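You operate a simulated robot arm through the tools that you are given. There is no shell and no other tool.

Carry out the task below with a simulated robot arm. There is one attempt and no reset: what you move stays moved.

## Task
Turn both tension knobs till their pointers show green, then lay the two loose biscuits on the mesh.
Fine: each pointer inside the green band of its scale; the two are left on the mesh on purpose; the biscuits in the white tray on the lower shelf stay; the line stays locked off, main switch off and key out.

Only the result counts: the job must be done as asked and must still hold three seconds after the hand-in. Knocking over, shifting, dropping, spilling or breaking anything else fails it.

## Robot
A 6-joint arm with a two-finger parallel gripper, fixed in place. Base frame: the origin is on the floor under the middle of its stand, x ahead of it, y to its left, z up. Units: cm, degrees, N and s.
It reaches about 83.8 cm from its shoulder. Its first joint turns from -66.0 to 66.0 degrees. Payload 2.45 kg.
The tool frame sits at the grasp point between the pads (the TCP): z along the fingers, y along the line on which they close. The tips reach 2.4 cm beyond it. The gripper opens to 6.8 cm. The fingers are 1.7 cm wide and 1 cm thick; the gripper's body (4 by 7 cm) begins 4.1 cm behind the TCP.
Orientation is told as [roll, pitch, yaw] about the base's x, y, z axes, in that order, counted from this pose: with the fingers straight down and closing along the base's y, the tool's x points along the base's -x, its y along +y and its z along -z.

## Interface
- The arm moves only by the tool apply_moves. Its argument "commands" is a list that holds one entry, the list of rows, each a list of 6 numbers: the shift along the tool's x, y, z in units of 100 mm (1.0 is 100 mm), then the turn, a rotation vector about the tool's x, y, z in units of 90 degrees (1.0 is 90 degrees). In form: [[[dx, dy, dz, ax, ay, az], ...]]. A call has 1 to 20 rows; each row is the pose to reach, as a shift and turn from the pose commanded when the call began, along the tool's axes at that moment. "gripper" is the finger opening in cm, from 0 to 6.8, set as the call begins (left out, the last holds). A call with a number of a shift or a turn outside -1 to 1 is refused whole. A row lasts 0.2 s, in which the tool goes at most 5 cm and 8.6 degrees; a call with a longer step from one row to the next is refused whole, and so is a gripper value outside its range. A pose out of reach is approached as far as the arm can. The call stops where the force on the tool passes 40 N (or 10 N more than at its start, if that is more) or the arm is blocked; 0.2 s more then pass. The fingers move at their own pace (about 10.8 cm/s each) and stop on an object; they squeeze with about 31 N. The grip force told is the motor's: it shows also when the fingers shut on nothing. Time passes only in rows, and 0.2 s behind the last, so rows that repeat a pose let the fingers close. The reply holds the time, the measured pose of the TCP, the force on the tool along the base axes, the opening and the grip force, in the units named above and with some noise, with the torque about the TCP (base axes, N m) and any sound that the robot's microphone picked up.
- Cameras (640 x 400 px; columns grow to the right, rows downward): "scene" is fixed at [17.38, 42.01, 146.11]; the picture's right is [-0.70, -0.71, 0.00], its down [-0.42, 0.41, -0.81] and it looks along [0.57, -0.57, -0.59] (base axes); focal length 331 px, centre (320, 200). "wrist" rides on the gripper at [8.4, 1.1, -7.5] in the tool frame; the picture's right is [-0.13, 0.99, 0.00], its down [-0.60, -0.08, -0.79] and it looks along [-0.79, -0.10, 0.61] (tool axes); focal length 251 px, centre (320, 200). There is no depth. A picture from a camera that has moved, and an enlarged one, comes with that camera's place and axes in the base frame and with its lens.
- get_image(camera): a new picture of that camera. No time passes.
- zoom(camera, box): a new picture of the part [left, top, right, bottom] of that camera's present view, enlarged. No time passes.
- finish_job(): hands the job in; it is judged then, once.

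Nothing tells you positions but the pictures and the camera data. Unless the task says otherwise, let go and move clear before handing in.

The tools are called after "Emit:" as a command line: name --argument value ..., lists and objects as JSON in quotes. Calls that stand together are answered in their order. apply_moves: Moves the arm, as the interface text tells. Its arguments: {"type":"object","properties":{"commands":{"type":"array","items":{"type":"array","items":{"type":"array","items":{"type":"number"}}}},"gripper":{"type":"number"}},"required":["commands"]} The other tools are called the same way: get_image (camera) takes a picture; zoom (camera, box) takes an enlarged picture of a part of a camera's view; finish_job () hands the job in.

At the start:

```text
time: 0.0
tool_pos: [44.21, -13.01, 115.13]
orientation: [0.0, 0.0, 0.0]
contact_force: [-0.5, -0.2, -0.5]
ft_torque: [0.03, 0.01, -0.01]
width: 6.79
finger_force: 0.1
```

scene: 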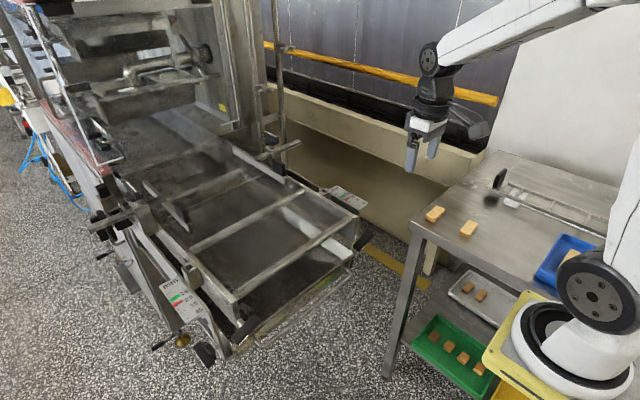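
wrist: 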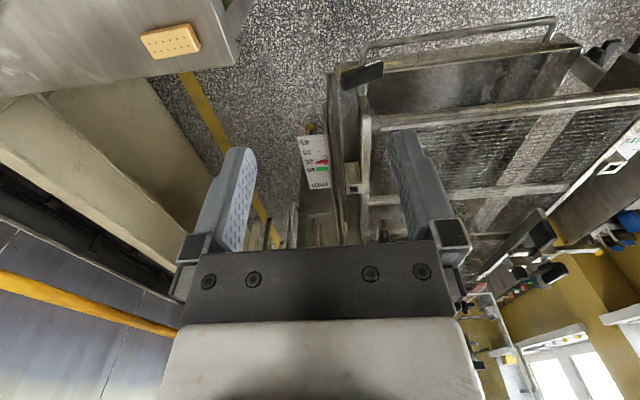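

I see a conveyor line with a mesh belt, two scales with knobs on either side, and a table with two loose biscuits. I'll zoom in on the details first.

Emit:
zoom --camera "scene" --box '[80, 240, 280, 365]'

Emit:
zoom --camera "scene" --box '[280, 150, 440, 250]'

Emit:
zoom --camera "scene" --box '[400, 150, 640, 300]'

Emit:
zoom --camera "scene" --box '[380, 250, 640, 400]'

Emit:
zoom --camera "wrist" --box '[240, 80, 400, 250]'

Emit:
zoom --camera "wrist" --box '[440, 100, 640, 300]'

```text
3.20 times, centred on (180, 302) of scene
camera zoom: at [17.38, 42.01, 146.11], right [-0.7, -0.71, 0.0], down [-0.42, 0.41, -0.81], along [0.57, -0.57, -0.59], focal length 1058 px, centre (768, -128)
```

zoom: 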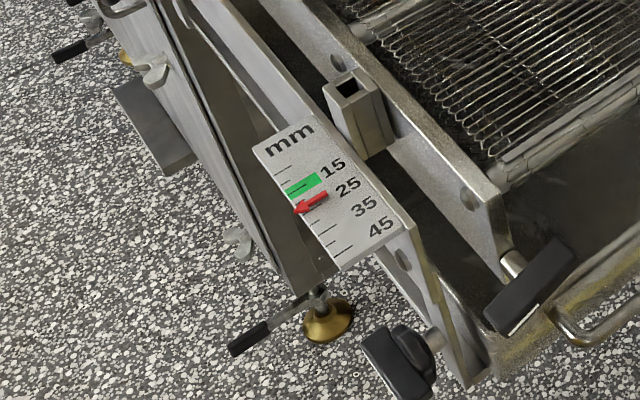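

```text
4.00 times, centred on (360, 200) of scene
camera zoom: at [17.38, 42.01, 146.11], right [-0.7, -0.71, 0.0], down [-0.42, 0.41, -0.81], along [0.57, -0.57, -0.59], focal length 1323 px, centre (160, 200)
```

zoom: 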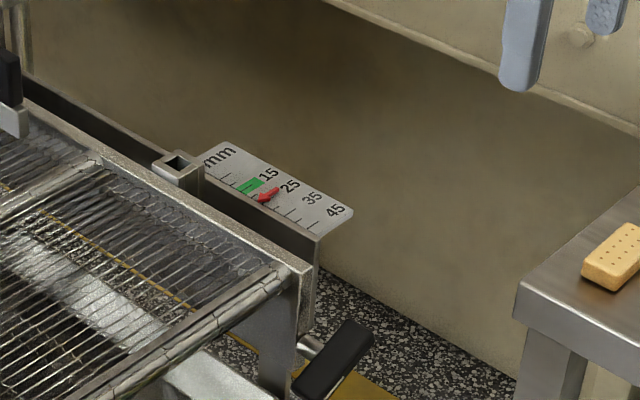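

```text
2.67 times, centred on (520, 225) of scene
camera zoom: at [17.38, 42.01, 146.11], right [-0.7, -0.71, 0.0], down [-0.42, 0.41, -0.81], along [0.57, -0.57, -0.59], focal length 882 px, centre (-213, 133)
```

zoom: 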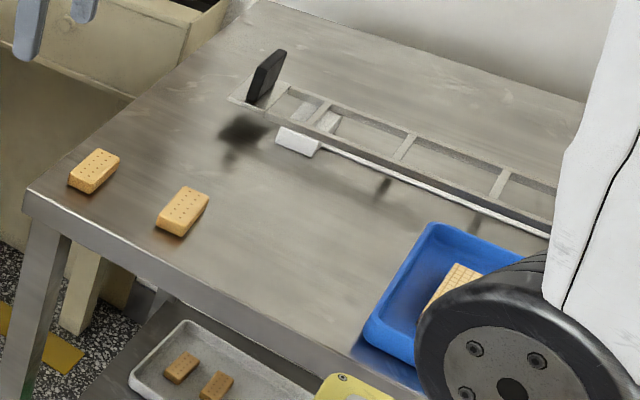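

```text
2.46 times, centred on (510, 325) of scene
camera zoom: at [17.38, 42.01, 146.11], right [-0.7, -0.71, 0.0], down [-0.42, 0.41, -0.81], along [0.57, -0.57, -0.59], focal length 814 px, centre (-148, -108)
```

zoom: 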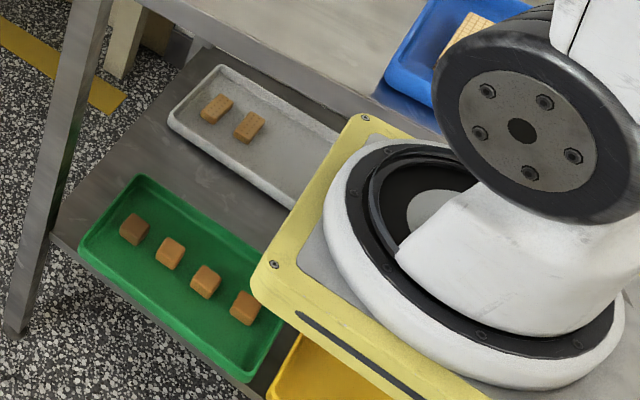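

```text
2.35 times, centred on (320, 165) of wrist
camera zoom: at [35.85, -11.86, 122.7], right [0.13, 0.99, 0.0], down [0.6, -0.08, 0.79], along [0.79, -0.1, -0.61], focal length 592 px, centre (320, 282)
```

zoom: 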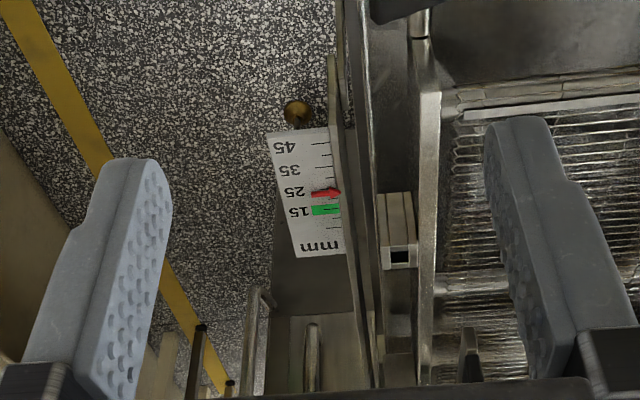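

```text
2.00 times, centred on (540, 200) of wrist
camera zoom: at [35.85, -11.86, 122.7], right [0.13, 0.99, 0.0], down [0.6, -0.08, 0.79], along [0.79, -0.1, -0.61], focal length 503 px, centre (-120, 200)
```

zoom: 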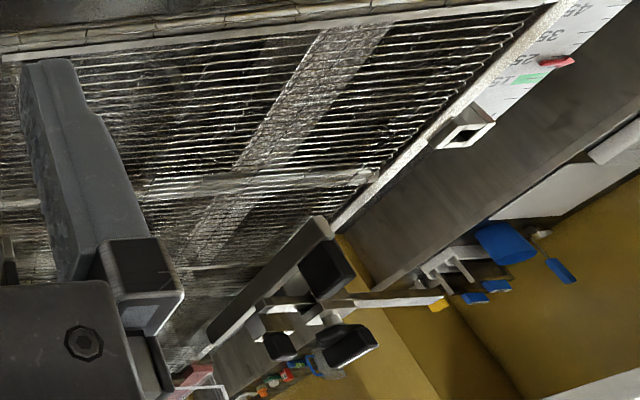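

Both scales sit at about x=64, z=93 (one near y=-14, the other near y=34), and their pointers read above green. Next I need to find which knobs drive them, so I'm zooming in on the conveyor end.

Emit:
zoom --camera "scene" --box '[190, 290, 280, 360]'

Emit:
zoom --camera "scene" --box '[310, 170, 390, 270]'

Emit:
zoom --camera "wrist" --box '[280, 20, 440, 120]'

Emit:
zoom --camera "wrist" --box '[500, 0, 640, 90]'

Emit:
zoom --camera "scene" --box '[60, 160, 220, 260]'

Emit:
zoom --camera "scene" --box '[180, 130, 380, 330]'

```text
5.71 times, centred on (235, 325) of scene
camera zoom: at [17.38, 42.01, 146.11], right [-0.7, -0.71, 0.0], down [-0.42, 0.41, -0.81], along [0.57, -0.57, -0.59], focal length 1890 px, centre (806, -514)
```

zoom: 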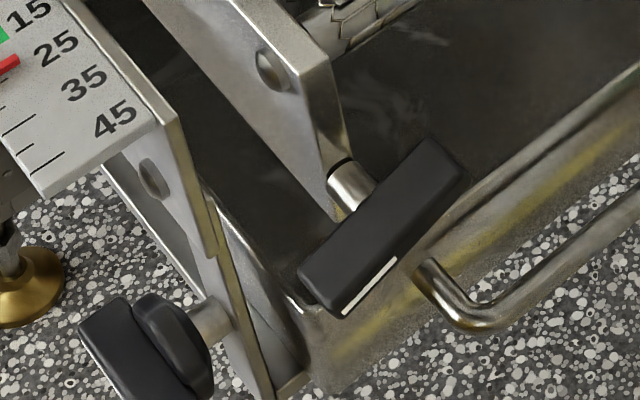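

```text
4.00 times, centred on (350, 220) of scene
camera zoom: at [17.38, 42.01, 146.11], right [-0.7, -0.71, 0.0], down [-0.42, 0.41, -0.81], along [0.57, -0.57, -0.59], focal length 1323 px, centre (200, 120)
```

zoom: 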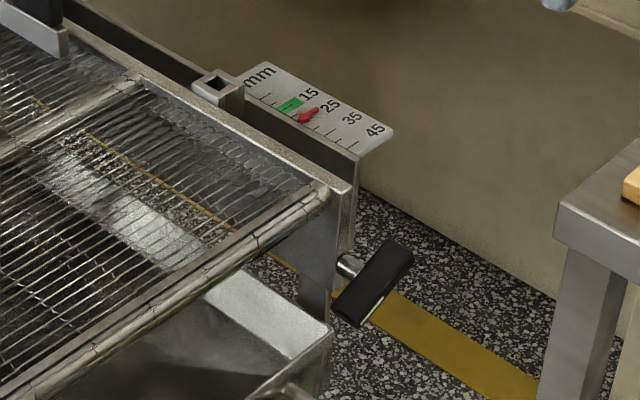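

```text
4.00 times, centred on (360, 70) of wrist
camera zoom: at [35.85, -11.86, 122.7], right [0.13, 0.99, 0.0], down [0.6, -0.08, 0.79], along [0.79, -0.1, -0.61], focal length 1006 px, centre (160, 720)
```

zoom: 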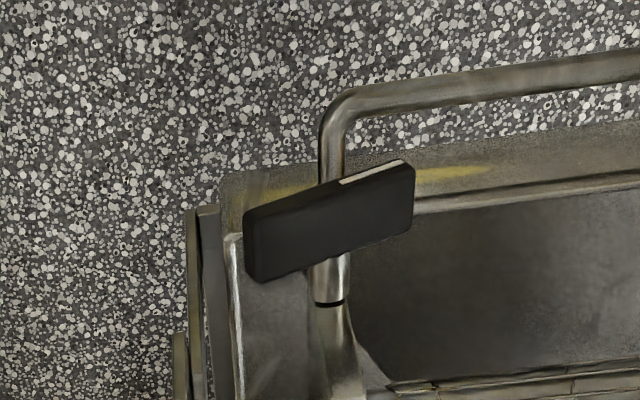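

```text
4.44 times, centred on (570, 45) of wrist
camera zoom: at [35.85, -11.86, 122.7], right [0.13, 0.99, 0.0], down [0.6, -0.08, 0.79], along [0.79, -0.1, -0.61], focal length 1118 px, centre (-791, 889)
```

zoom: 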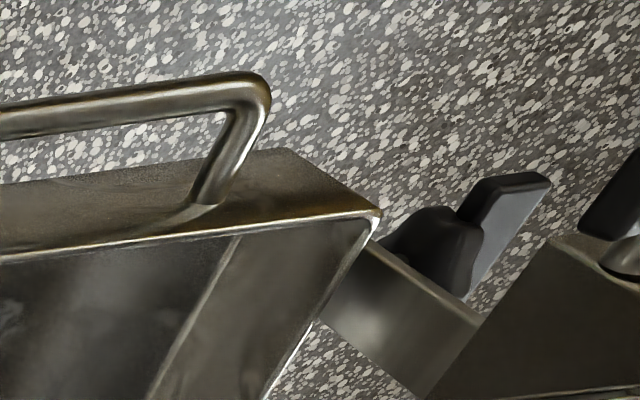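

```text
4.00 times, centred on (140, 210) of scene
camera zoom: at [17.38, 42.01, 146.11], right [-0.7, -0.71, 0.0], down [-0.42, 0.41, -0.81], along [0.57, -0.57, -0.59], focal length 1323 px, centre (1040, 160)
```

zoom: 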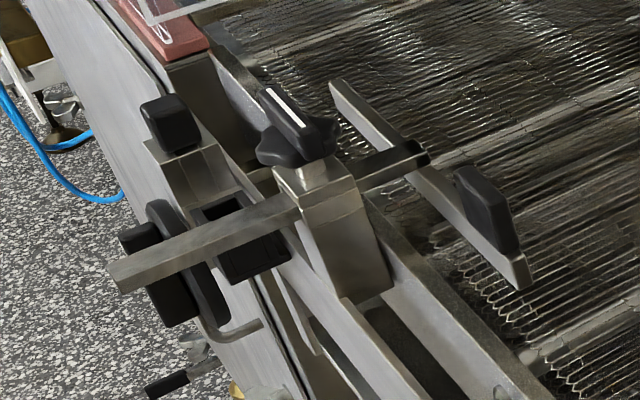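

```text
2.00 times, centred on (280, 230) of scene
camera zoom: at [17.38, 42.01, 146.11], right [-0.7, -0.71, 0.0], down [-0.42, 0.41, -0.81], along [0.57, -0.57, -0.59], focal length 661 px, centre (400, 140)
```

zoom: 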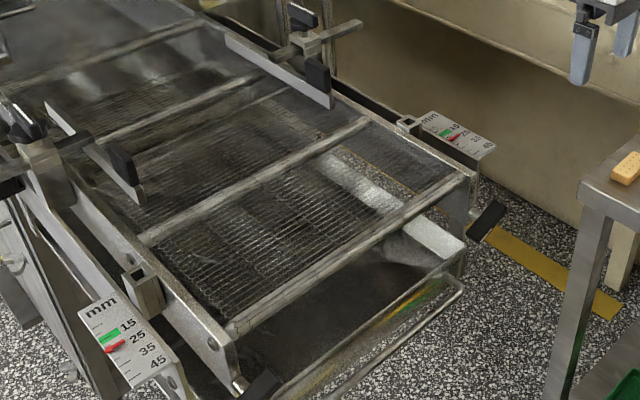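

K2 and K3, the bar-shaped knobs with a white mark at each end of the belt frame (about (53, 26, 88) and (53, -8.4, 89)), look like the tension knobs. The loose biscuits are on the table at about (46, -31) and (36, -31). First I'll turn the tool to point along +x in free space above the conveyor end, for a closer look and a front approach.

Emit:
apply_moves --commands '[[[-0.05, 0.04, 0.07, 0, -0.083, 0], [-0.1, 0.08, 0.15, 0, -0.167, 0], [-0.15, 0.12, 0.22, 0, -0.25, 0], [-0.19, 0.15, 0.3, 0, -0.333, 0], [-0.24, 0.19, 0.37, 0, -0.417, 0], [-0.29, 0.23, 0.45, 0, -0.5, 0], [-0.34, 0.27, 0.52, 0, -0.583, 0], [-0.39, 0.31, 0.6, 0, -0.667, 0], [-0.44, 0.35, 0.67, 0, -0.75, 0], [-0.48, 0.38, 0.75, 0, -0.833, 0], [-0.53, 0.42, 0.82, 0, -0.917, 0], [-0.58, 0.46, 0.9, 0, -1.0, 0]]]' --gripper 5

```text
time: 2.6
tool_pos: [52.07, -10.68, 110.53]
orientation: [75.4, -87.8, -74.7]
contact_force: [0.0, 0.0, -0.1]
ft_torque: [0.0, -0.01, 0.03]
width: 4.98
finger_force: 0.0
out of reach, approached as far as the arm can: row 8, 9, 10, 11, 12
```

The tool now points along +x, but the last rows were reported out of reach. I'll look at how the arm is posed.

Emit:
get_image --camera "scene"

Emit:
get_image --camera "wrist"

```text
taken
```

scene: 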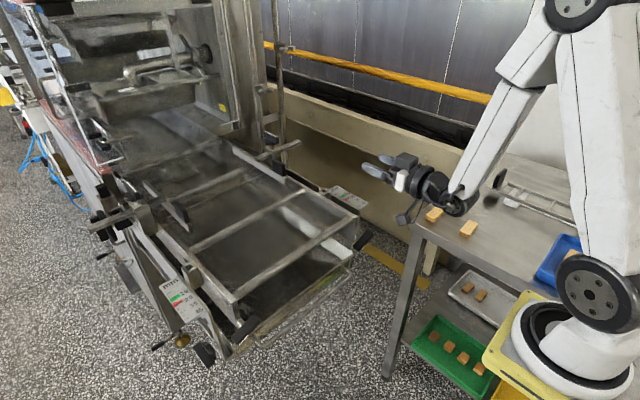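

```text
taken
camera wrist: at [44.47, -9.39, 102.2], right [-0.01, 0.99, 0.17], down [-0.79, -0.11, 0.61], along [0.62, -0.12, 0.78], focal length 251 px, centre (320, 200)
```

wrist: 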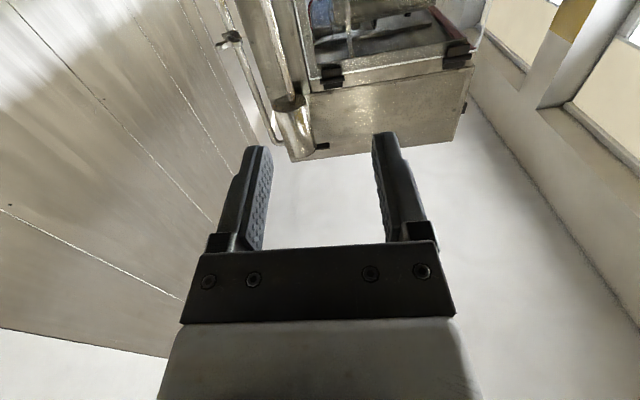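

The elbow is tightly folded, so the wrist seems too close to the shoulder. Going lower should open the elbow, so I'll lower in front of the conveyor end and see.

Emit:
apply_moves --commands '[[[0.2, 0, 0, 0, 0, 0], [0.4, 0, 0, 0, 0, 0], [0.6, 0, 0, 0, 0, 0], [0.8, 0, 0, 0, 0, 0], [0.8, 0, 0, 0, 0, 0]]]'

```text
time: 3.8
tool_pos: [55.35, -12.93, 106.42]
orientation: [76.6, -87.1, -75.7]
contact_force: [1.1, -0.4, -0.2]
ft_torque: [-0.01, -0.02, 0.0]
width: 4.98
finger_force: 0.1
out of reach, approached as far as the arm can: row 1, 2, 3, 4, 5
```

Emit:
get_image --camera "scene"

Emit:
zoom --camera "scene" --box '[320, 80, 640, 280]'

```text
taken
```

scene: 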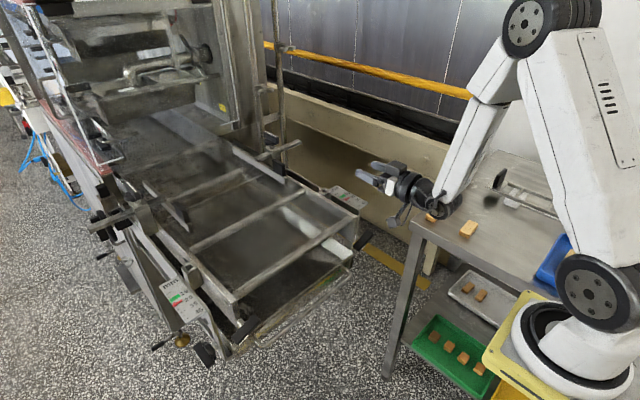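

```text
2.00 times, centred on (480, 180) of scene
camera zoom: at [17.38, 42.01, 146.11], right [-0.7, -0.71, 0.0], down [-0.42, 0.41, -0.81], along [0.57, -0.57, -0.59], focal length 661 px, centre (0, 240)
```

zoom: 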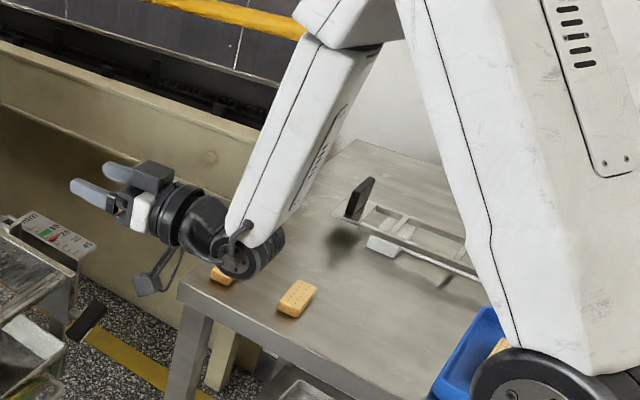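

It looks like a wrist bend limit: the forearm is nearly vertical with the tool bent outward. I'll go back to fingers-down, then swing the tool sideways (+y) and on to +x so the wrist arrives flipped.

Emit:
apply_moves --commands '[[[-0.3, 0, 0, 0, 0, 0], [-0.6, 0, 0, 0, 0.083, 0], [-0.9, 0, 0, 0, 0.167, 0], [-1.0, 0, 0, 0, 0.25, 0], [-1.0, 0, 0, 0, 0.333, 0], [-1.0, 0, 0, 0, 0.417, 0], [-1.0, 0, 0, 0, 0.5, 0], [-1.0, 0, 0, 0, 0.583, 0], [-1.0, 0, 0, 0, 0.667, 0], [-1.0, 0, 0, 0, 0.75, 0], [-1.0, 0, 0, 0, 0.833, 0], [-1.0, 0, 0, 0, 0.917, 0], [-1.0, 0, 0, 0, 1.0, 0]]]'

```text
time: 6.6
tool_pos: [55.2, -14.27, 116.65]
orientation: [2.9, 0.8, 0.9]
contact_force: [-0.2, 0.6, 0.5]
ft_torque: [-0.03, 0.0, 0.02]
width: 4.98
finger_force: 0.1
```

Back to fingers-down at z≈117. Now I'll swing the fingers toward +y in free space.

Emit:
apply_moves --commands '[[[0.04, 0.08, -0.03, -0.083, 0, 0], [0.08, 0.17, -0.05, -0.167, 0, 0], [0.12, 0.25, -0.08, -0.25, 0, 0], [0.17, 0.33, -0.1, -0.333, 0, 0], [0.21, 0.42, -0.13, -0.417, 0, 0], [0.25, 0.5, -0.15, -0.5, 0, 0], [0.29, 0.58, -0.18, -0.583, 0, 0], [0.33, 0.67, -0.2, -0.667, 0, 0], [0.38, 0.75, -0.23, -0.75, 0, 0], [0.42, 0.83, -0.25, -0.833, 0, 0], [0.46, 0.92, -0.28, -0.917, 0, 0], [0.5, 1.0, -0.3, -1.0, 0, 0]]]'

Emit:
get_image --camera "scene"

```text
time: 9.2
tool_pos: [50.12, -4.5, 119.94]
orientation: [92.9, 0.7, 0.8]
contact_force: [-0.6, 0.5, 0.3]
ft_torque: [-0.01, -0.02, -0.02]
width: 4.99
finger_force: 0.0
```

```text
taken
```

scene: 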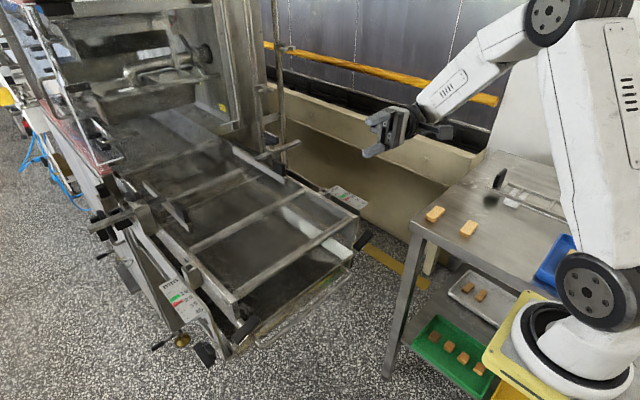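

The wrist followed that cleanly. Next I swing the fingers from +y to +x, which should leave the wrist flipped.

Emit:
apply_moves --commands '[[[-0.06, -0.05, -0.03, 0, -0.083, 0], [-0.12, -0.1, -0.06, 0, -0.167, 0], [-0.18, -0.15, -0.1, 0, -0.25, 0], [-0.25, -0.2, -0.13, 0, -0.333, 0], [-0.3, -0.25, -0.16, 0, -0.417, 0], [-0.36, -0.3, -0.2, 0, -0.5, 0], [-0.42, -0.35, -0.23, 0, -0.583, 0], [-0.48, -0.4, -0.26, 0, -0.667, 0], [-0.54, -0.45, -0.3, 0, -0.75, 0], [-0.6, -0.5, -0.33, 0, -0.833, 0], [-0.66, -0.55, -0.36, 0, -0.917, 0], [-0.72, -0.6, -0.4, 0, -1.0, 0]]]'

Emit:
get_image --camera "scene"

Emit:
get_image --camera "wrist"

```text
time: 11.8
tool_pos: [57.11, -8.16, 113.56]
orientation: [89.3, 2.9, -89.1]
contact_force: [-0.4, 0.0, -0.3]
ft_torque: [0.0, 0.02, 0.01]
width: 5.0
finger_force: 0.0
```

```text
taken
```

scene: 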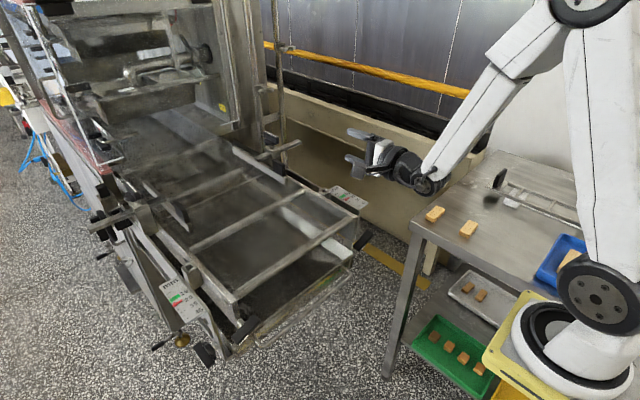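

```text
taken
camera wrist: at [49.55, 0.11, 115.25], right [0.02, -0.18, 0.98], down [-0.79, -0.61, -0.1], along [0.62, -0.77, -0.15], focal length 251 px, centre (320, 200)
```

wrist: 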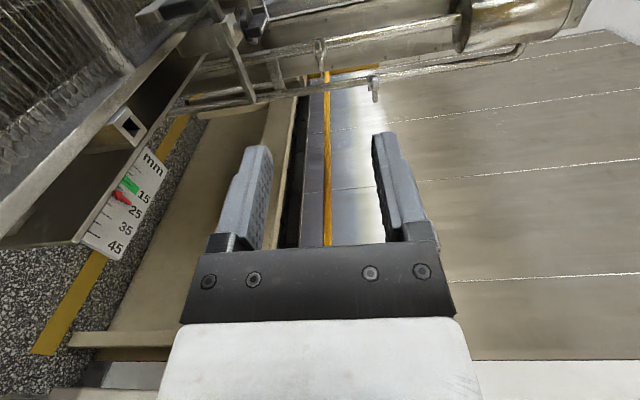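

The flipped wrist points along +x without trouble. I'll pull back to x≈48.5 and descend in stages in front of the conveyor end.

Emit:
apply_moves --commands '[[[0, 0, -0.22, 0, 0, 0], [0, 0, -0.44, 0, 0, 0], [0, 0, -0.66, 0, 0, 0], [0, -0.1, -0.86, 0, 0, 0], [0, -0.3, -0.86, 0, 0, 0], [0, -0.5, -0.86, 0, 0, 0], [0, -0.7, -0.86, 0, 0, 0], [0, -0.9, -0.86, 0, 0, 0], [0, -1.0, -0.86, 0, 0, 0]]]'

Emit:
get_image --camera "wrist"

Emit:
get_image --camera "scene"

```text
time: 13.8
tool_pos: [48.52, -7.7, 103.97]
orientation: [89.3, 2.8, -89.1]
contact_force: [-0.4, 0.6, 0.3]
ft_torque: [-0.01, -0.02, 0.0]
width: 4.98
finger_force: 0.0
out of reach, approached as far as the arm can: row 3, 4, 5, 6, 7, 8
```

```text
taken
camera wrist: at [40.97, 0.43, 105.45], right [0.01, -0.18, 0.98], down [-0.78, -0.61, -0.1], along [0.62, -0.77, -0.15], focal length 251 px, centre (320, 200)
```

wrist: 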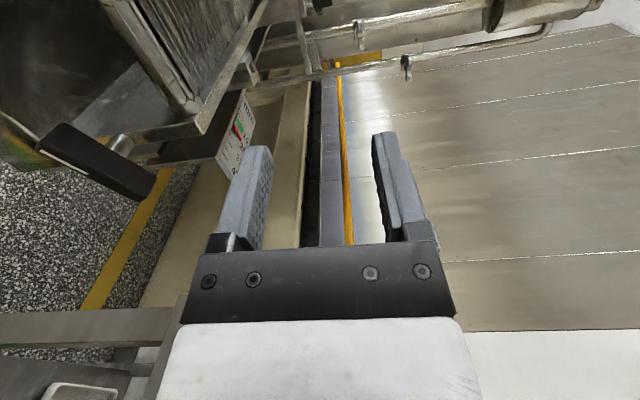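

```text
taken
```

scene: 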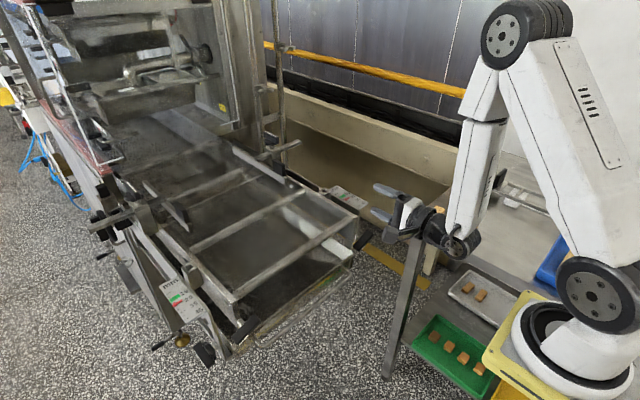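

The last row was reached and K3 is visible at left in the wrist view. I'll continue downward.

Emit:
apply_moves --commands '[[[0, -0.2, 0, 0, 0, 0], [0, -0.4, 0, 0, 0, 0], [0, -0.6, 0, 0, 0, 0], [0, -0.8, 0, 0, 0, 0], [0, -0.9, 0, 0, 0, 0]]]'

Emit:
get_image --camera "wrist"

Emit:
get_image --camera "scene"

```text
time: 15.0
tool_pos: [48.38, -7.2, 94.75]
orientation: [89.4, 2.8, -89.1]
contact_force: [0.0, 0.4, -0.9]
ft_torque: [0.0, 0.01, -0.01]
width: 4.99
finger_force: 0.0
```

```text
taken
camera wrist: at [40.79, 1.01, 96.35], right [0.01, -0.18, 0.98], down [-0.78, -0.61, -0.1], along [0.62, -0.77, -0.15], focal length 251 px, centre (320, 200)
```

wrist: 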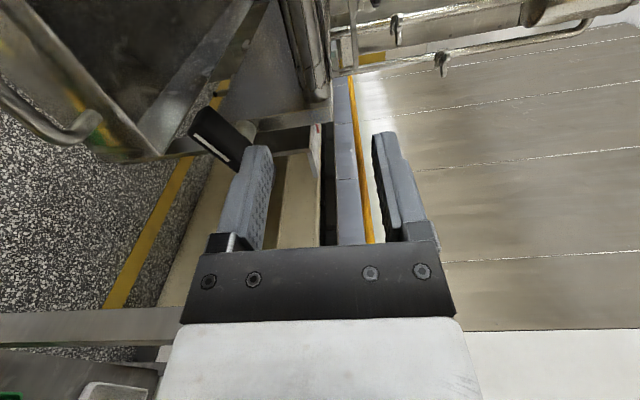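

```text
taken
```

scene: 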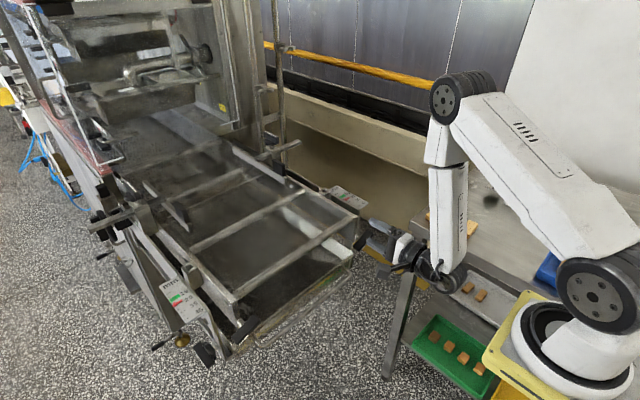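

Now I'll zoom in on K3 from both cameras to refine its position and bar angle.

Emit:
zoom --camera "wrist" --box '[160, 70, 320, 190]'

Emit:
zoom --camera "scene" --box '[320, 180, 440, 290]'

```text
3.33 times, centred on (240, 130) of wrist
camera zoom: at [40.79, 1.01, 96.35], right [0.01, -0.18, 0.98], down [-0.78, -0.61, -0.1], along [0.62, -0.77, -0.15], focal length 838 px, centre (587, 433)
```

zoom: 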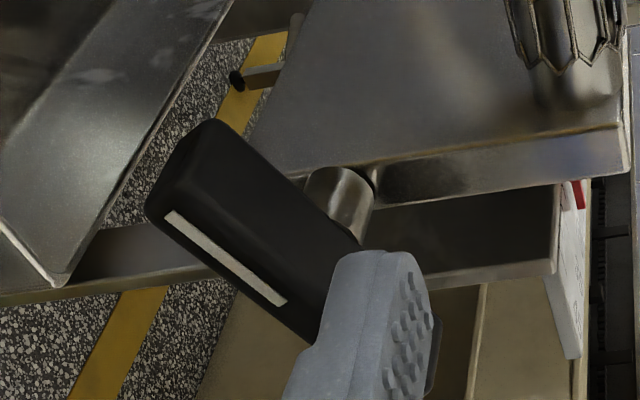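

```text
3.64 times, centred on (380, 235) of scene
camera zoom: at [17.38, 42.01, 146.11], right [-0.7, -0.71, 0.0], down [-0.42, 0.41, -0.81], along [0.57, -0.57, -0.59], focal length 1202 px, centre (102, 73)
```

zoom: 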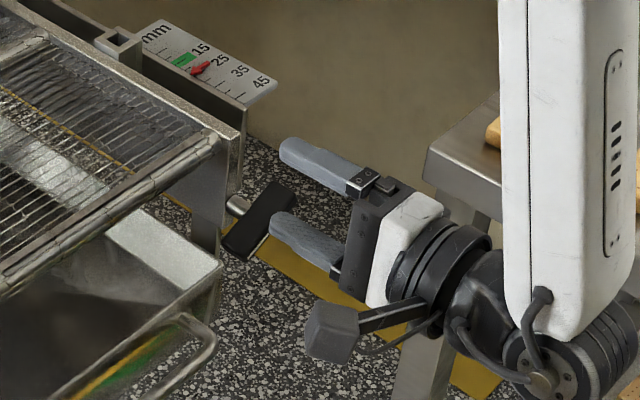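

K3's bar centre comes out at about (52.6, -8.45, 89.1), tilted roughly -26° with its +y end low. I'll line up with that angle at x≈48.4 before advancing.

Emit:
apply_moves --commands '[[[-0.03, -0.11, 0, 0, 0, -0.06], [-0.06, -0.22, 0, 0, 0, -0.12], [-0.09, -0.33, 0, 0, 0, -0.18], [-0.12, -0.45, 0, 0, 0, -0.25], [-0.153, -0.558, 0.005, 0, 0, -0.311], [-0.153, -0.558, 0.005, 0, 0, -0.311]]]'

Emit:
get_image --camera "wrist"

Emit:
zoom --camera "scene" --box '[320, 180, 440, 290]'

```text
time: 16.4
tool_pos: [48.31, -8.4, 89.19]
orientation: [89.3, -25.3, -88.7]
contact_force: [-0.8, 0.1, -0.4]
ft_torque: [0.02, -0.01, -0.01]
width: 5.01
finger_force: 0.1
```

```text
taken
camera wrist: at [40.65, -0.54, 86.72], right [0.01, 0.31, 0.95], down [-0.78, -0.59, 0.2], along [0.62, -0.74, 0.24], focal length 251 px, centre (320, 200)
```

wrist: 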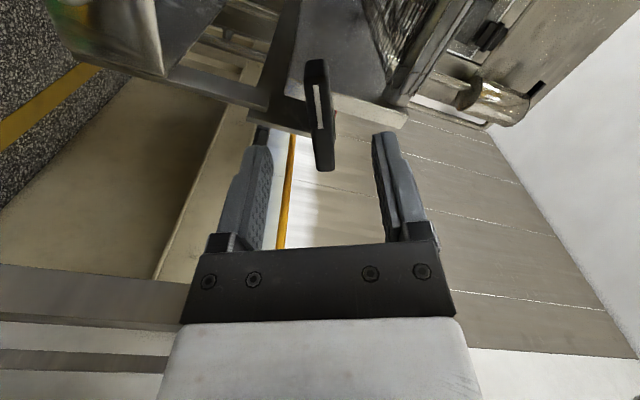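

```text
3.64 times, centred on (380, 235) of scene
camera zoom: at [17.38, 42.01, 146.11], right [-0.7, -0.71, 0.0], down [-0.42, 0.41, -0.81], along [0.57, -0.57, -0.59], focal length 1202 px, centre (102, 73)
```

zoom: 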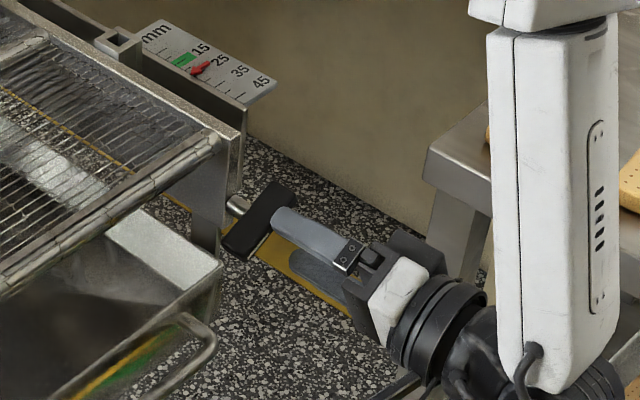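

The bar is centred between the fingers and aligned with them. I'll advance 3.4 cm slowly so the pads straddle the bar.

Emit:
apply_moves --commands '[[[0, 0, 0.08, 0, 0, 0], [0, 0, 0.16, 0, 0, 0], [0, 0, 0.24, 0, 0, 0], [0, 0, 0.3, 0, 0, 0], [0, 0, 0.34, 0, 0, 0]]]'

Emit:
get_image --camera "wrist"

Emit:
zoom --camera "scene" --box '[320, 180, 440, 290]'

```text
time: 17.6
tool_pos: [51.6, -8.42, 89.23]
orientation: [89.2, -25.2, -88.8]
contact_force: [0.2, -1.1, 0.6]
ft_torque: [0.01, -0.04, -0.02]
width: 5.0
finger_force: 0.1
```

```text
taken
camera wrist: at [44.03, -0.51, 86.65], right [0.01, 0.3, 0.95], down [-0.78, -0.59, 0.2], along [0.62, -0.75, 0.23], focal length 251 px, centre (320, 200)
```

wrist: 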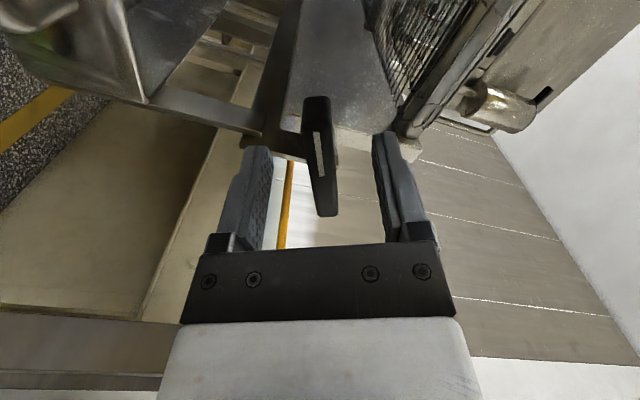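

```text
3.64 times, centred on (380, 235) of scene
camera zoom: at [17.38, 42.01, 146.11], right [-0.7, -0.71, 0.0], down [-0.42, 0.41, -0.81], along [0.57, -0.57, -0.59], focal length 1202 px, centre (102, 73)
```

zoom: 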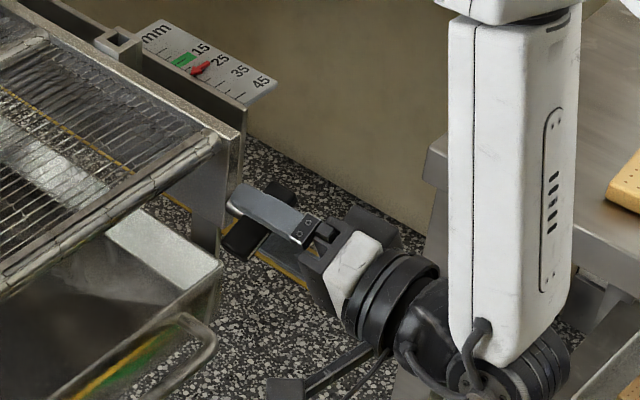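

The pads straddle the bar with no contact. Closing the gripper on it now.

Emit:
apply_moves --commands '[[[0, 0, 0, 0, 0, 0], [0, 0, 0, 0, 0, 0], [0, 0, 0, 0, 0, 0]]]' --gripper 0

Emit:
zoom --camera "scene" --box '[320, 180, 440, 290]'

Emit:
get_image --camera "wrist"

Emit:
zoom --camera "scene" --box '[315, 175, 375, 215]'

Emit:
zoom --camera "scene" --box '[150, 270, 220, 330]'

```text
time: 18.4
tool_pos: [51.64, -8.34, 89.3]
orientation: [89.6, -25.2, -88.6]
contact_force: [-4.3, 7.9, 16.0]
ft_torque: [0.01, -0.33, 0.17]
width: 1.37
finger_force: 33.9
```

```text
3.64 times, centred on (380, 235) of scene
camera zoom: at [17.33, 42.04, 146.11], right [-0.7, -0.71, 0.0], down [-0.42, 0.41, -0.81], along [0.58, -0.57, -0.59], focal length 1202 px, centre (102, 73)
```

zoom: 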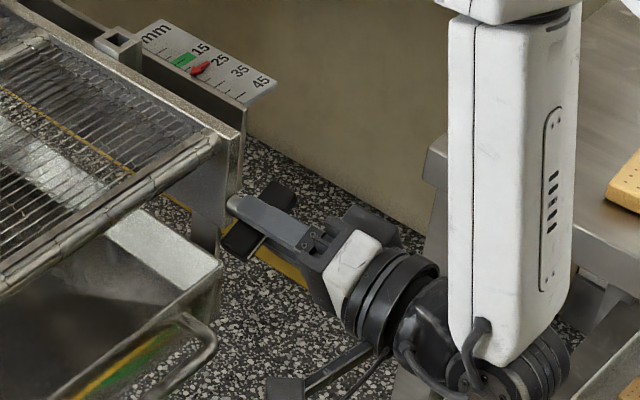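

```text
taken
camera wrist: at [44.03, -0.47, 86.74], right [0.0, 0.31, 0.95], down [-0.78, -0.59, 0.19], along [0.62, -0.74, 0.24], focal length 251 px, centre (320, 200)
```

wrist: 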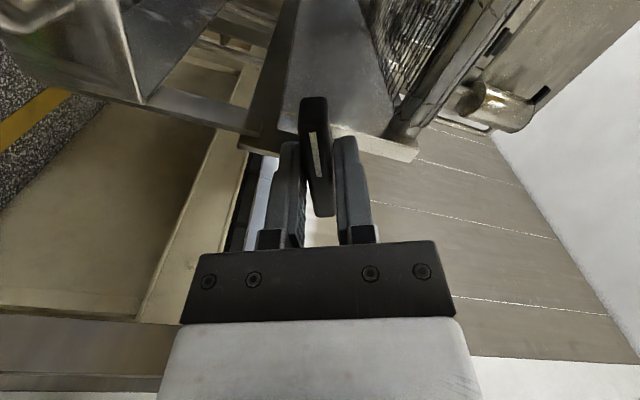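

```text
10.00 times, centred on (345, 195) of scene
camera zoom: at [17.33, 42.04, 146.11], right [-0.7, -0.71, 0.0], down [-0.42, 0.41, -0.81], along [0.58, -0.57, -0.59], focal length 3307 px, centre (70, 250)
```

zoom: 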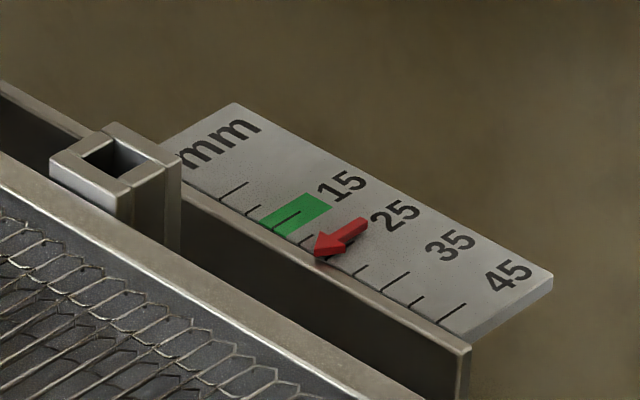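

```text
6.67 times, centred on (185, 300) of scene
camera zoom: at [17.33, 42.04, 146.11], right [-0.7, -0.71, 0.0], down [-0.42, 0.41, -0.81], along [0.58, -0.57, -0.59], focal length 2205 px, centre (1220, -467)
```

zoom: 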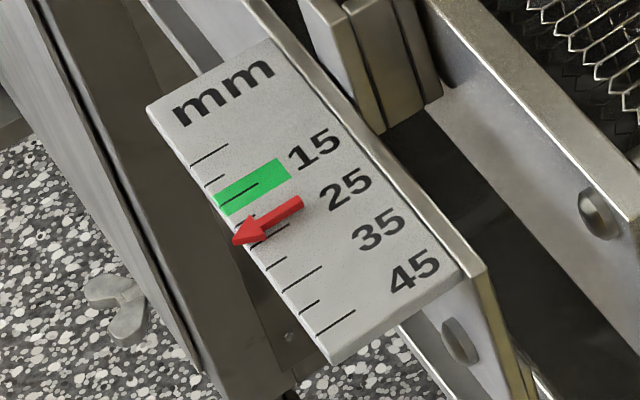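

The gripper holds the bar at width 1.37. Pointer B sits about one tick beyond green. I'll relieve the side load with a 1.5 mm shift, then turn about 20° to learn the direction.

Emit:
apply_moves --commands '[[[0, 0.015, 0, 0, 0, 0], [0, 0.015, 0, 0, 0, 0.06], [0, 0.015, 0, 0, 0, 0.12], [0, 0.015, 0, 0, 0, 0.18], [0, 0.015, 0, 0, 0, 0.22], [0, 0.015, 0, 0, 0, 0.22]]]'

Emit:
zoom --camera "scene" --box '[315, 175, 375, 215]'

Emit:
get_image --camera "wrist"

Emit:
zoom --camera "scene" --box '[320, 180, 440, 290]'

```text
time: 19.8
tool_pos: [51.7, -8.48, 89.39]
orientation: [89.2, -5.3, -89.0]
contact_force: [-2.5, 7.9, 2.5]
ft_torque: [0.02, -0.43, 0.38]
width: 1.41
finger_force: 33.1
```

```text
10.00 times, centred on (345, 195) of scene
camera zoom: at [17.36, 42.03, 146.1], right [-0.7, -0.71, 0.0], down [-0.42, 0.41, -0.81], along [0.58, -0.57, -0.59], focal length 3307 px, centre (70, 250)
```

zoom: 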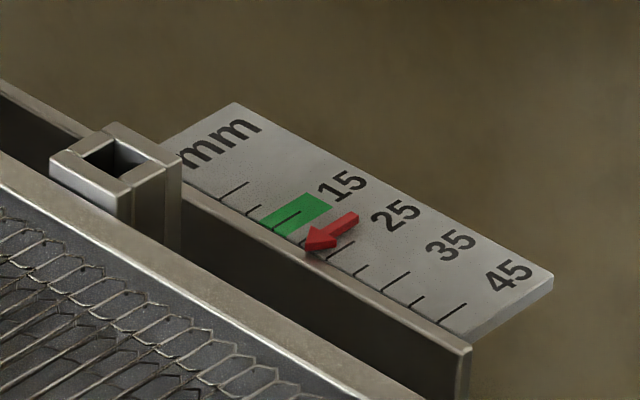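

```text
taken
camera wrist: at [44.05, -0.13, 89.72], right [0.01, -0.04, 1.0], down [-0.78, -0.62, -0.01], along [0.62, -0.78, -0.04], focal length 251 px, centre (320, 200)
```

wrist: 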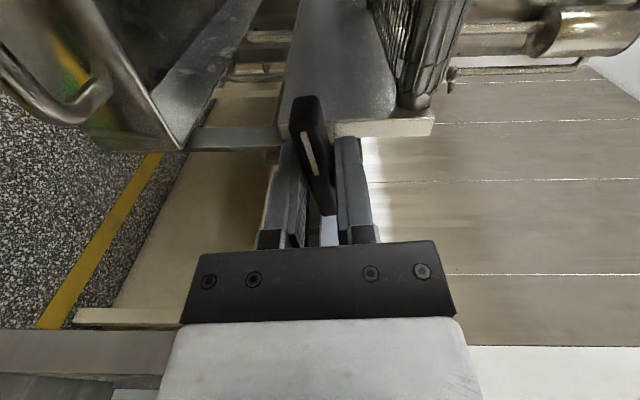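

```text
3.64 times, centred on (380, 235) of scene
camera zoom: at [17.36, 42.03, 146.1], right [-0.7, -0.71, 0.0], down [-0.42, 0.41, -0.81], along [0.58, -0.57, -0.59], focal length 1202 px, centre (102, 73)
```

zoom: 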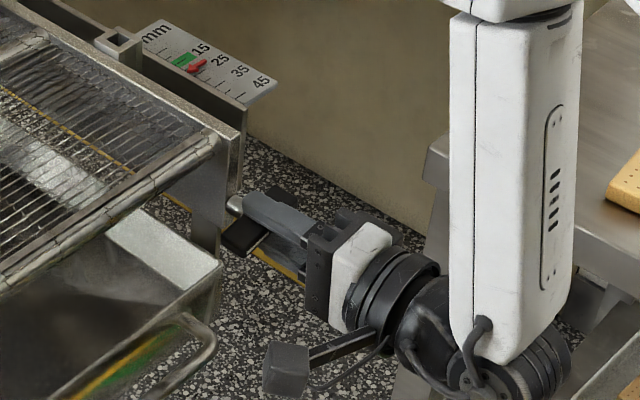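

Turning this way moves pointer B toward green. The bar lags a little in the pads but follows, so I'll continue in small steps and keep checking.

Emit:
apply_moves --commands '[[[0, 0, 0, 0, 0, 0.06], [0, 0, 0, 0, 0, 0.12], [0, 0, 0, 0, 0, 0.18], [0, 0, 0, 0, 0, 0.22], [0, 0, 0, 0, 0, 0.22]]]'

Emit:
zoom --camera "scene" --box '[330, 182, 360, 207]'

Emit:
get_image --camera "wrist"

```text
time: 21.0
tool_pos: [51.69, -8.39, 89.44]
orientation: [89.1, 14.5, -89.4]
contact_force: [-6.2, -0.8, -10.7]
ft_torque: [-0.06, -0.12, -0.68]
width: 1.4
finger_force: 33.7
```

```text
16.00 times, centred on (345, 194) of scene
camera zoom: at [17.38, 42.01, 146.11], right [-0.7, -0.71, 0.0], down [-0.42, 0.41, -0.81], along [0.57, -0.57, -0.59], focal length 5291 px, centre (-80, 288)
```

zoom: 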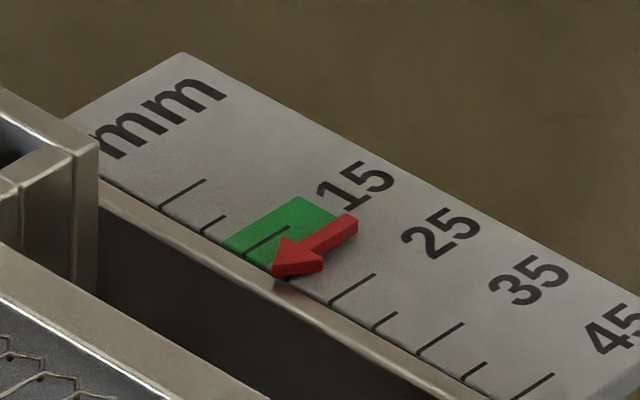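

```text
taken
camera wrist: at [44.14, -0.72, 92.57], right [0.02, -0.37, 0.93], down [-0.79, -0.58, -0.22], along [0.61, -0.73, -0.31], focal length 251 px, centre (320, 200)
```

wrist: 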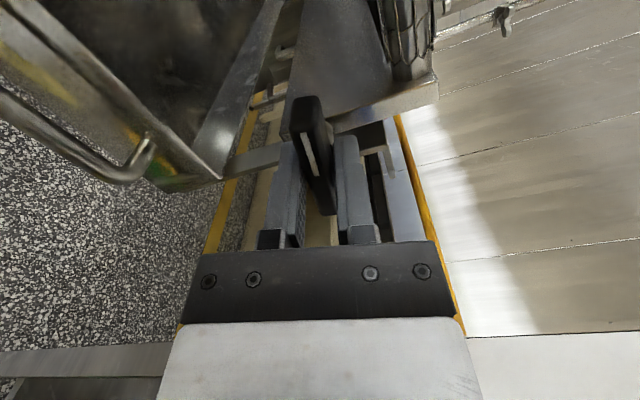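

Pointer B's tip is now at the edge of green. Another 25° or so should centre it on the band.

Emit:
apply_moves --commands '[[[0, -0.008, 0, 0, 0, 0.06], [0, -0.008, 0, 0, 0, 0.12], [0, -0.008, 0, 0, 0, 0.18], [0, -0.008, 0, 0, 0, 0.24], [0, -0.008, 0, 0, 0, 0.27], [0, -0.008, 0, 0, 0, 0.27]]]'

Emit:
zoom --camera "scene" --box '[330, 182, 360, 207]'

Emit:
get_image --camera "wrist"

```text
time: 22.4
tool_pos: [51.8, -8.48, 89.23]
orientation: [89.0, 38.9, -89.6]
contact_force: [-19.2, -0.8, -7.7]
ft_torque: [-0.04, -0.15, -0.44]
width: 1.39
finger_force: 33.6
```

```text
16.00 times, centred on (345, 194) of scene
camera zoom: at [17.34, 42.01, 146.11], right [-0.7, -0.71, 0.0], down [-0.42, 0.41, -0.81], along [0.58, -0.57, -0.59], focal length 5291 px, centre (-80, 288)
```

zoom: 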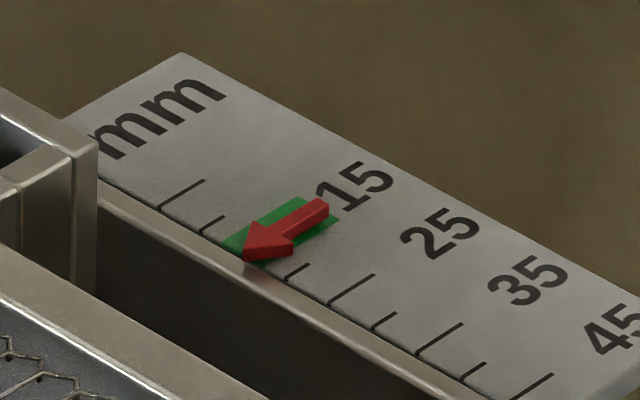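

```text
taken
camera wrist: at [44.25, -2.74, 95.5], right [0.02, -0.72, 0.69], down [-0.79, -0.43, -0.43], along [0.61, -0.54, -0.58], focal length 251 px, centre (320, 200)
```

wrist: 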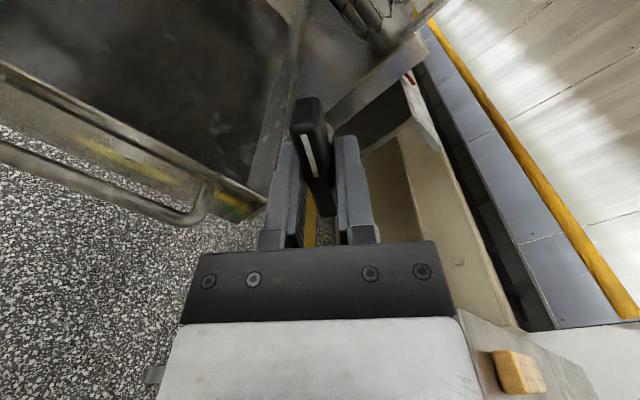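

Pointer B is centred on the green tick. Now I'll release and check that it stays.

Emit:
apply_moves --commands '[[[0, 0, 0, 0, 0, 0], [0, 0, 0, 0, 0, 0], [0, 0, 0, 0, 0, 0]]]' --gripper 4.5

Emit:
zoom --camera "scene" --box '[330, 182, 360, 207]'

Emit:
get_image --camera "wrist"

```text
time: 23.2
tool_pos: [51.93, -8.45, 89.33]
orientation: [89.2, 38.7, -89.6]
contact_force: [0.3, 0.8, -0.1]
ft_torque: [-0.01, 0.02, -0.03]
width: 4.47
finger_force: 0.1
```

```text
16.00 times, centred on (345, 194) of scene
camera zoom: at [17.38, 42.01, 146.11], right [-0.7, -0.71, 0.0], down [-0.42, 0.41, -0.81], along [0.57, -0.57, -0.59], focal length 5291 px, centre (-80, 288)
```

zoom: 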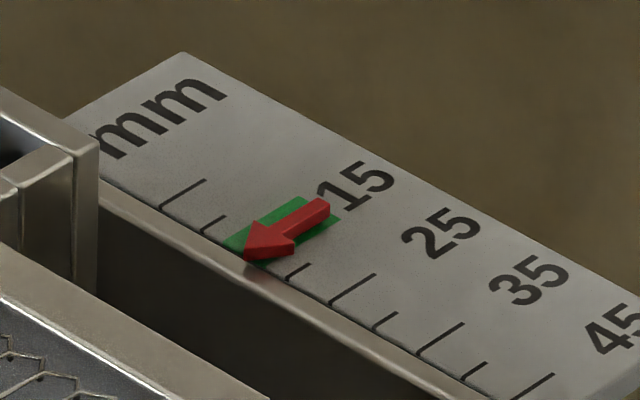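

```text
taken
camera wrist: at [44.31, -2.76, 95.5], right [0.02, -0.72, 0.69], down [-0.79, -0.44, -0.43], along [0.61, -0.54, -0.58], focal length 251 px, centre (320, 200)
```

wrist: 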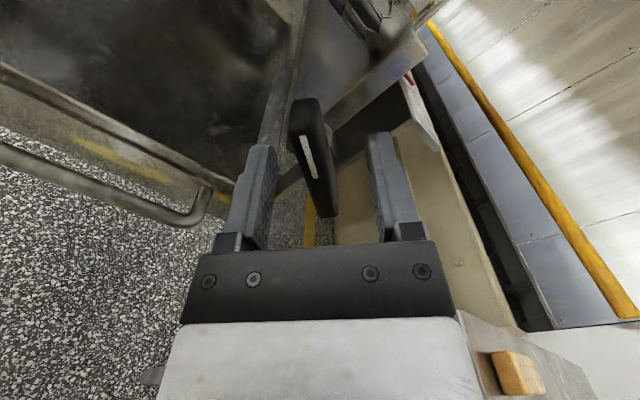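

Pointer B stays centred in green after release. Backing straight off the knob.

Emit:
apply_moves --commands '[[[0, 0, -0.1, 0, 0, 0], [0, 0, -0.2, 0, 0, 0], [0, 0, -0.3, 0, 0, 0], [0, 0, -0.38, 0, 0, 0], [0, 0, -0.38, 0, 0, -0.09], [0, 0, -0.38, 0, 0, -0.18], [0, 0, -0.38, 0, 0, -0.27], [0, 0, -0.38, 0, 0, -0.36], [0, 0, -0.38, 0, 0, -0.43]]]'

Emit:
get_image --camera "scene"

Emit:
get_image --camera "wrist"

```text
time: 25.2
tool_pos: [47.8, -8.5, 89.29]
orientation: [89.3, 0.0, -89.1]
contact_force: [-0.6, -0.8, -1.7]
ft_torque: [-0.03, -0.01, 0.0]
width: 4.5
finger_force: 0.1
```

```text
taken
```

scene: 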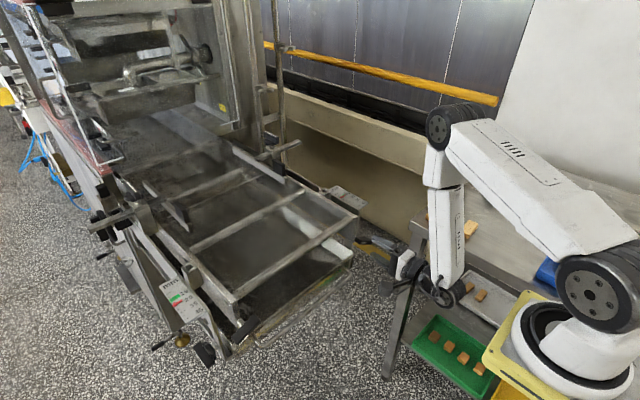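

```text
taken
camera wrist: at [40.22, -0.22, 90.5], right [0.01, -0.13, 0.99], down [-0.78, -0.62, -0.07], along [0.62, -0.78, -0.11], focal length 251 px, centre (320, 200)
```

wrist: 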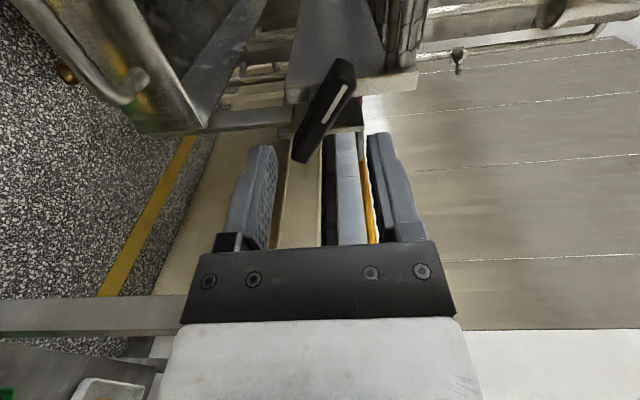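

K3 is clear and the arm has room. I'll move laterally toward K2 (y≈26) at x≈48, in 10 cm stages.

Emit:
apply_moves --commands '[[[0.2, 0, 0.003, 0, 0, 0], [0.4, 0, 0.006, 0, 0, 0], [0.6, 0, 0.01, 0, 0, 0], [0.8, 0, 0.013, 0, 0, 0], [1.0, 0, 0.016, 0, 0, 0]]]'

Emit:
apply_moves --commands '[[[0.2, 0, 0.003, 0, 0, 0], [0.4, 0, 0.006, 0, 0, 0], [0.6, 0, 0.01, 0, 0, 0], [0.8, 0, 0.013, 0, 0, 0], [1.0, 0, 0.016, 0, 0, 0]]]'

Emit:
get_image --camera "scene"

Emit:
get_image --camera "wrist"

```text
time: 26.4
tool_pos: [47.12, -3.93, 89.11]
orientation: [89.3, 0.0, -88.8]
contact_force: [0.3, 0.0, 0.0]
ft_torque: [0.0, 0.0, 0.01]
width: 4.49
finger_force: 0.0
out of reach, approached as far as the arm can: row 3, 4, 5
```

```text
time: 27.6
tool_pos: [46.59, -3.95, 89.24]
orientation: [89.4, -0.1, -88.7]
contact_force: [0.5, 0.0, -0.2]
ft_torque: [0.02, -0.01, 0.02]
width: 4.5
finger_force: 0.0
out of reach, approached as far as the arm can: row 1, 2, 3, 4, 5
```

```text
taken
```

scene: 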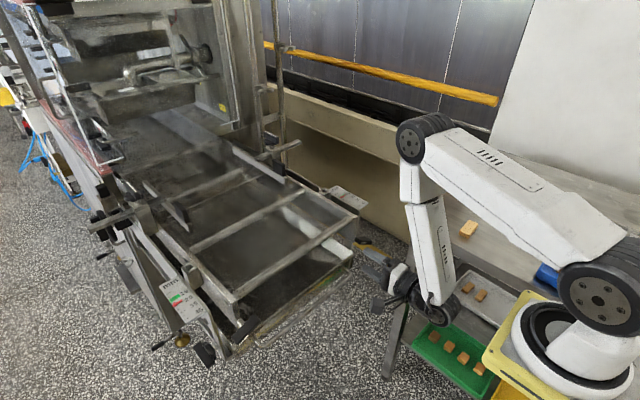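

```text
taken
camera wrist: at [38.97, 4.33, 90.42], right [0.02, -0.13, 0.99], down [-0.78, -0.62, -0.07], along [0.62, -0.77, -0.11], focal length 251 px, centre (320, 200)
```

wrist: 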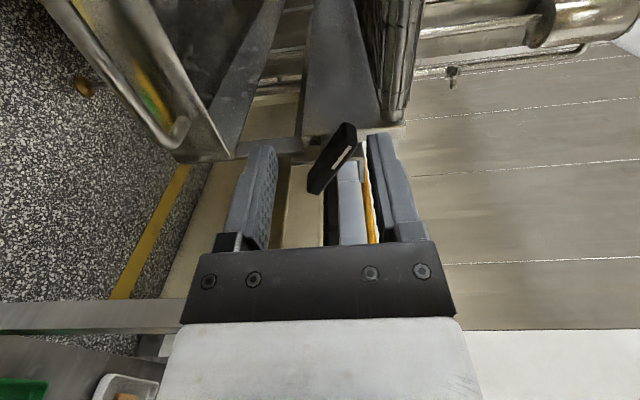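

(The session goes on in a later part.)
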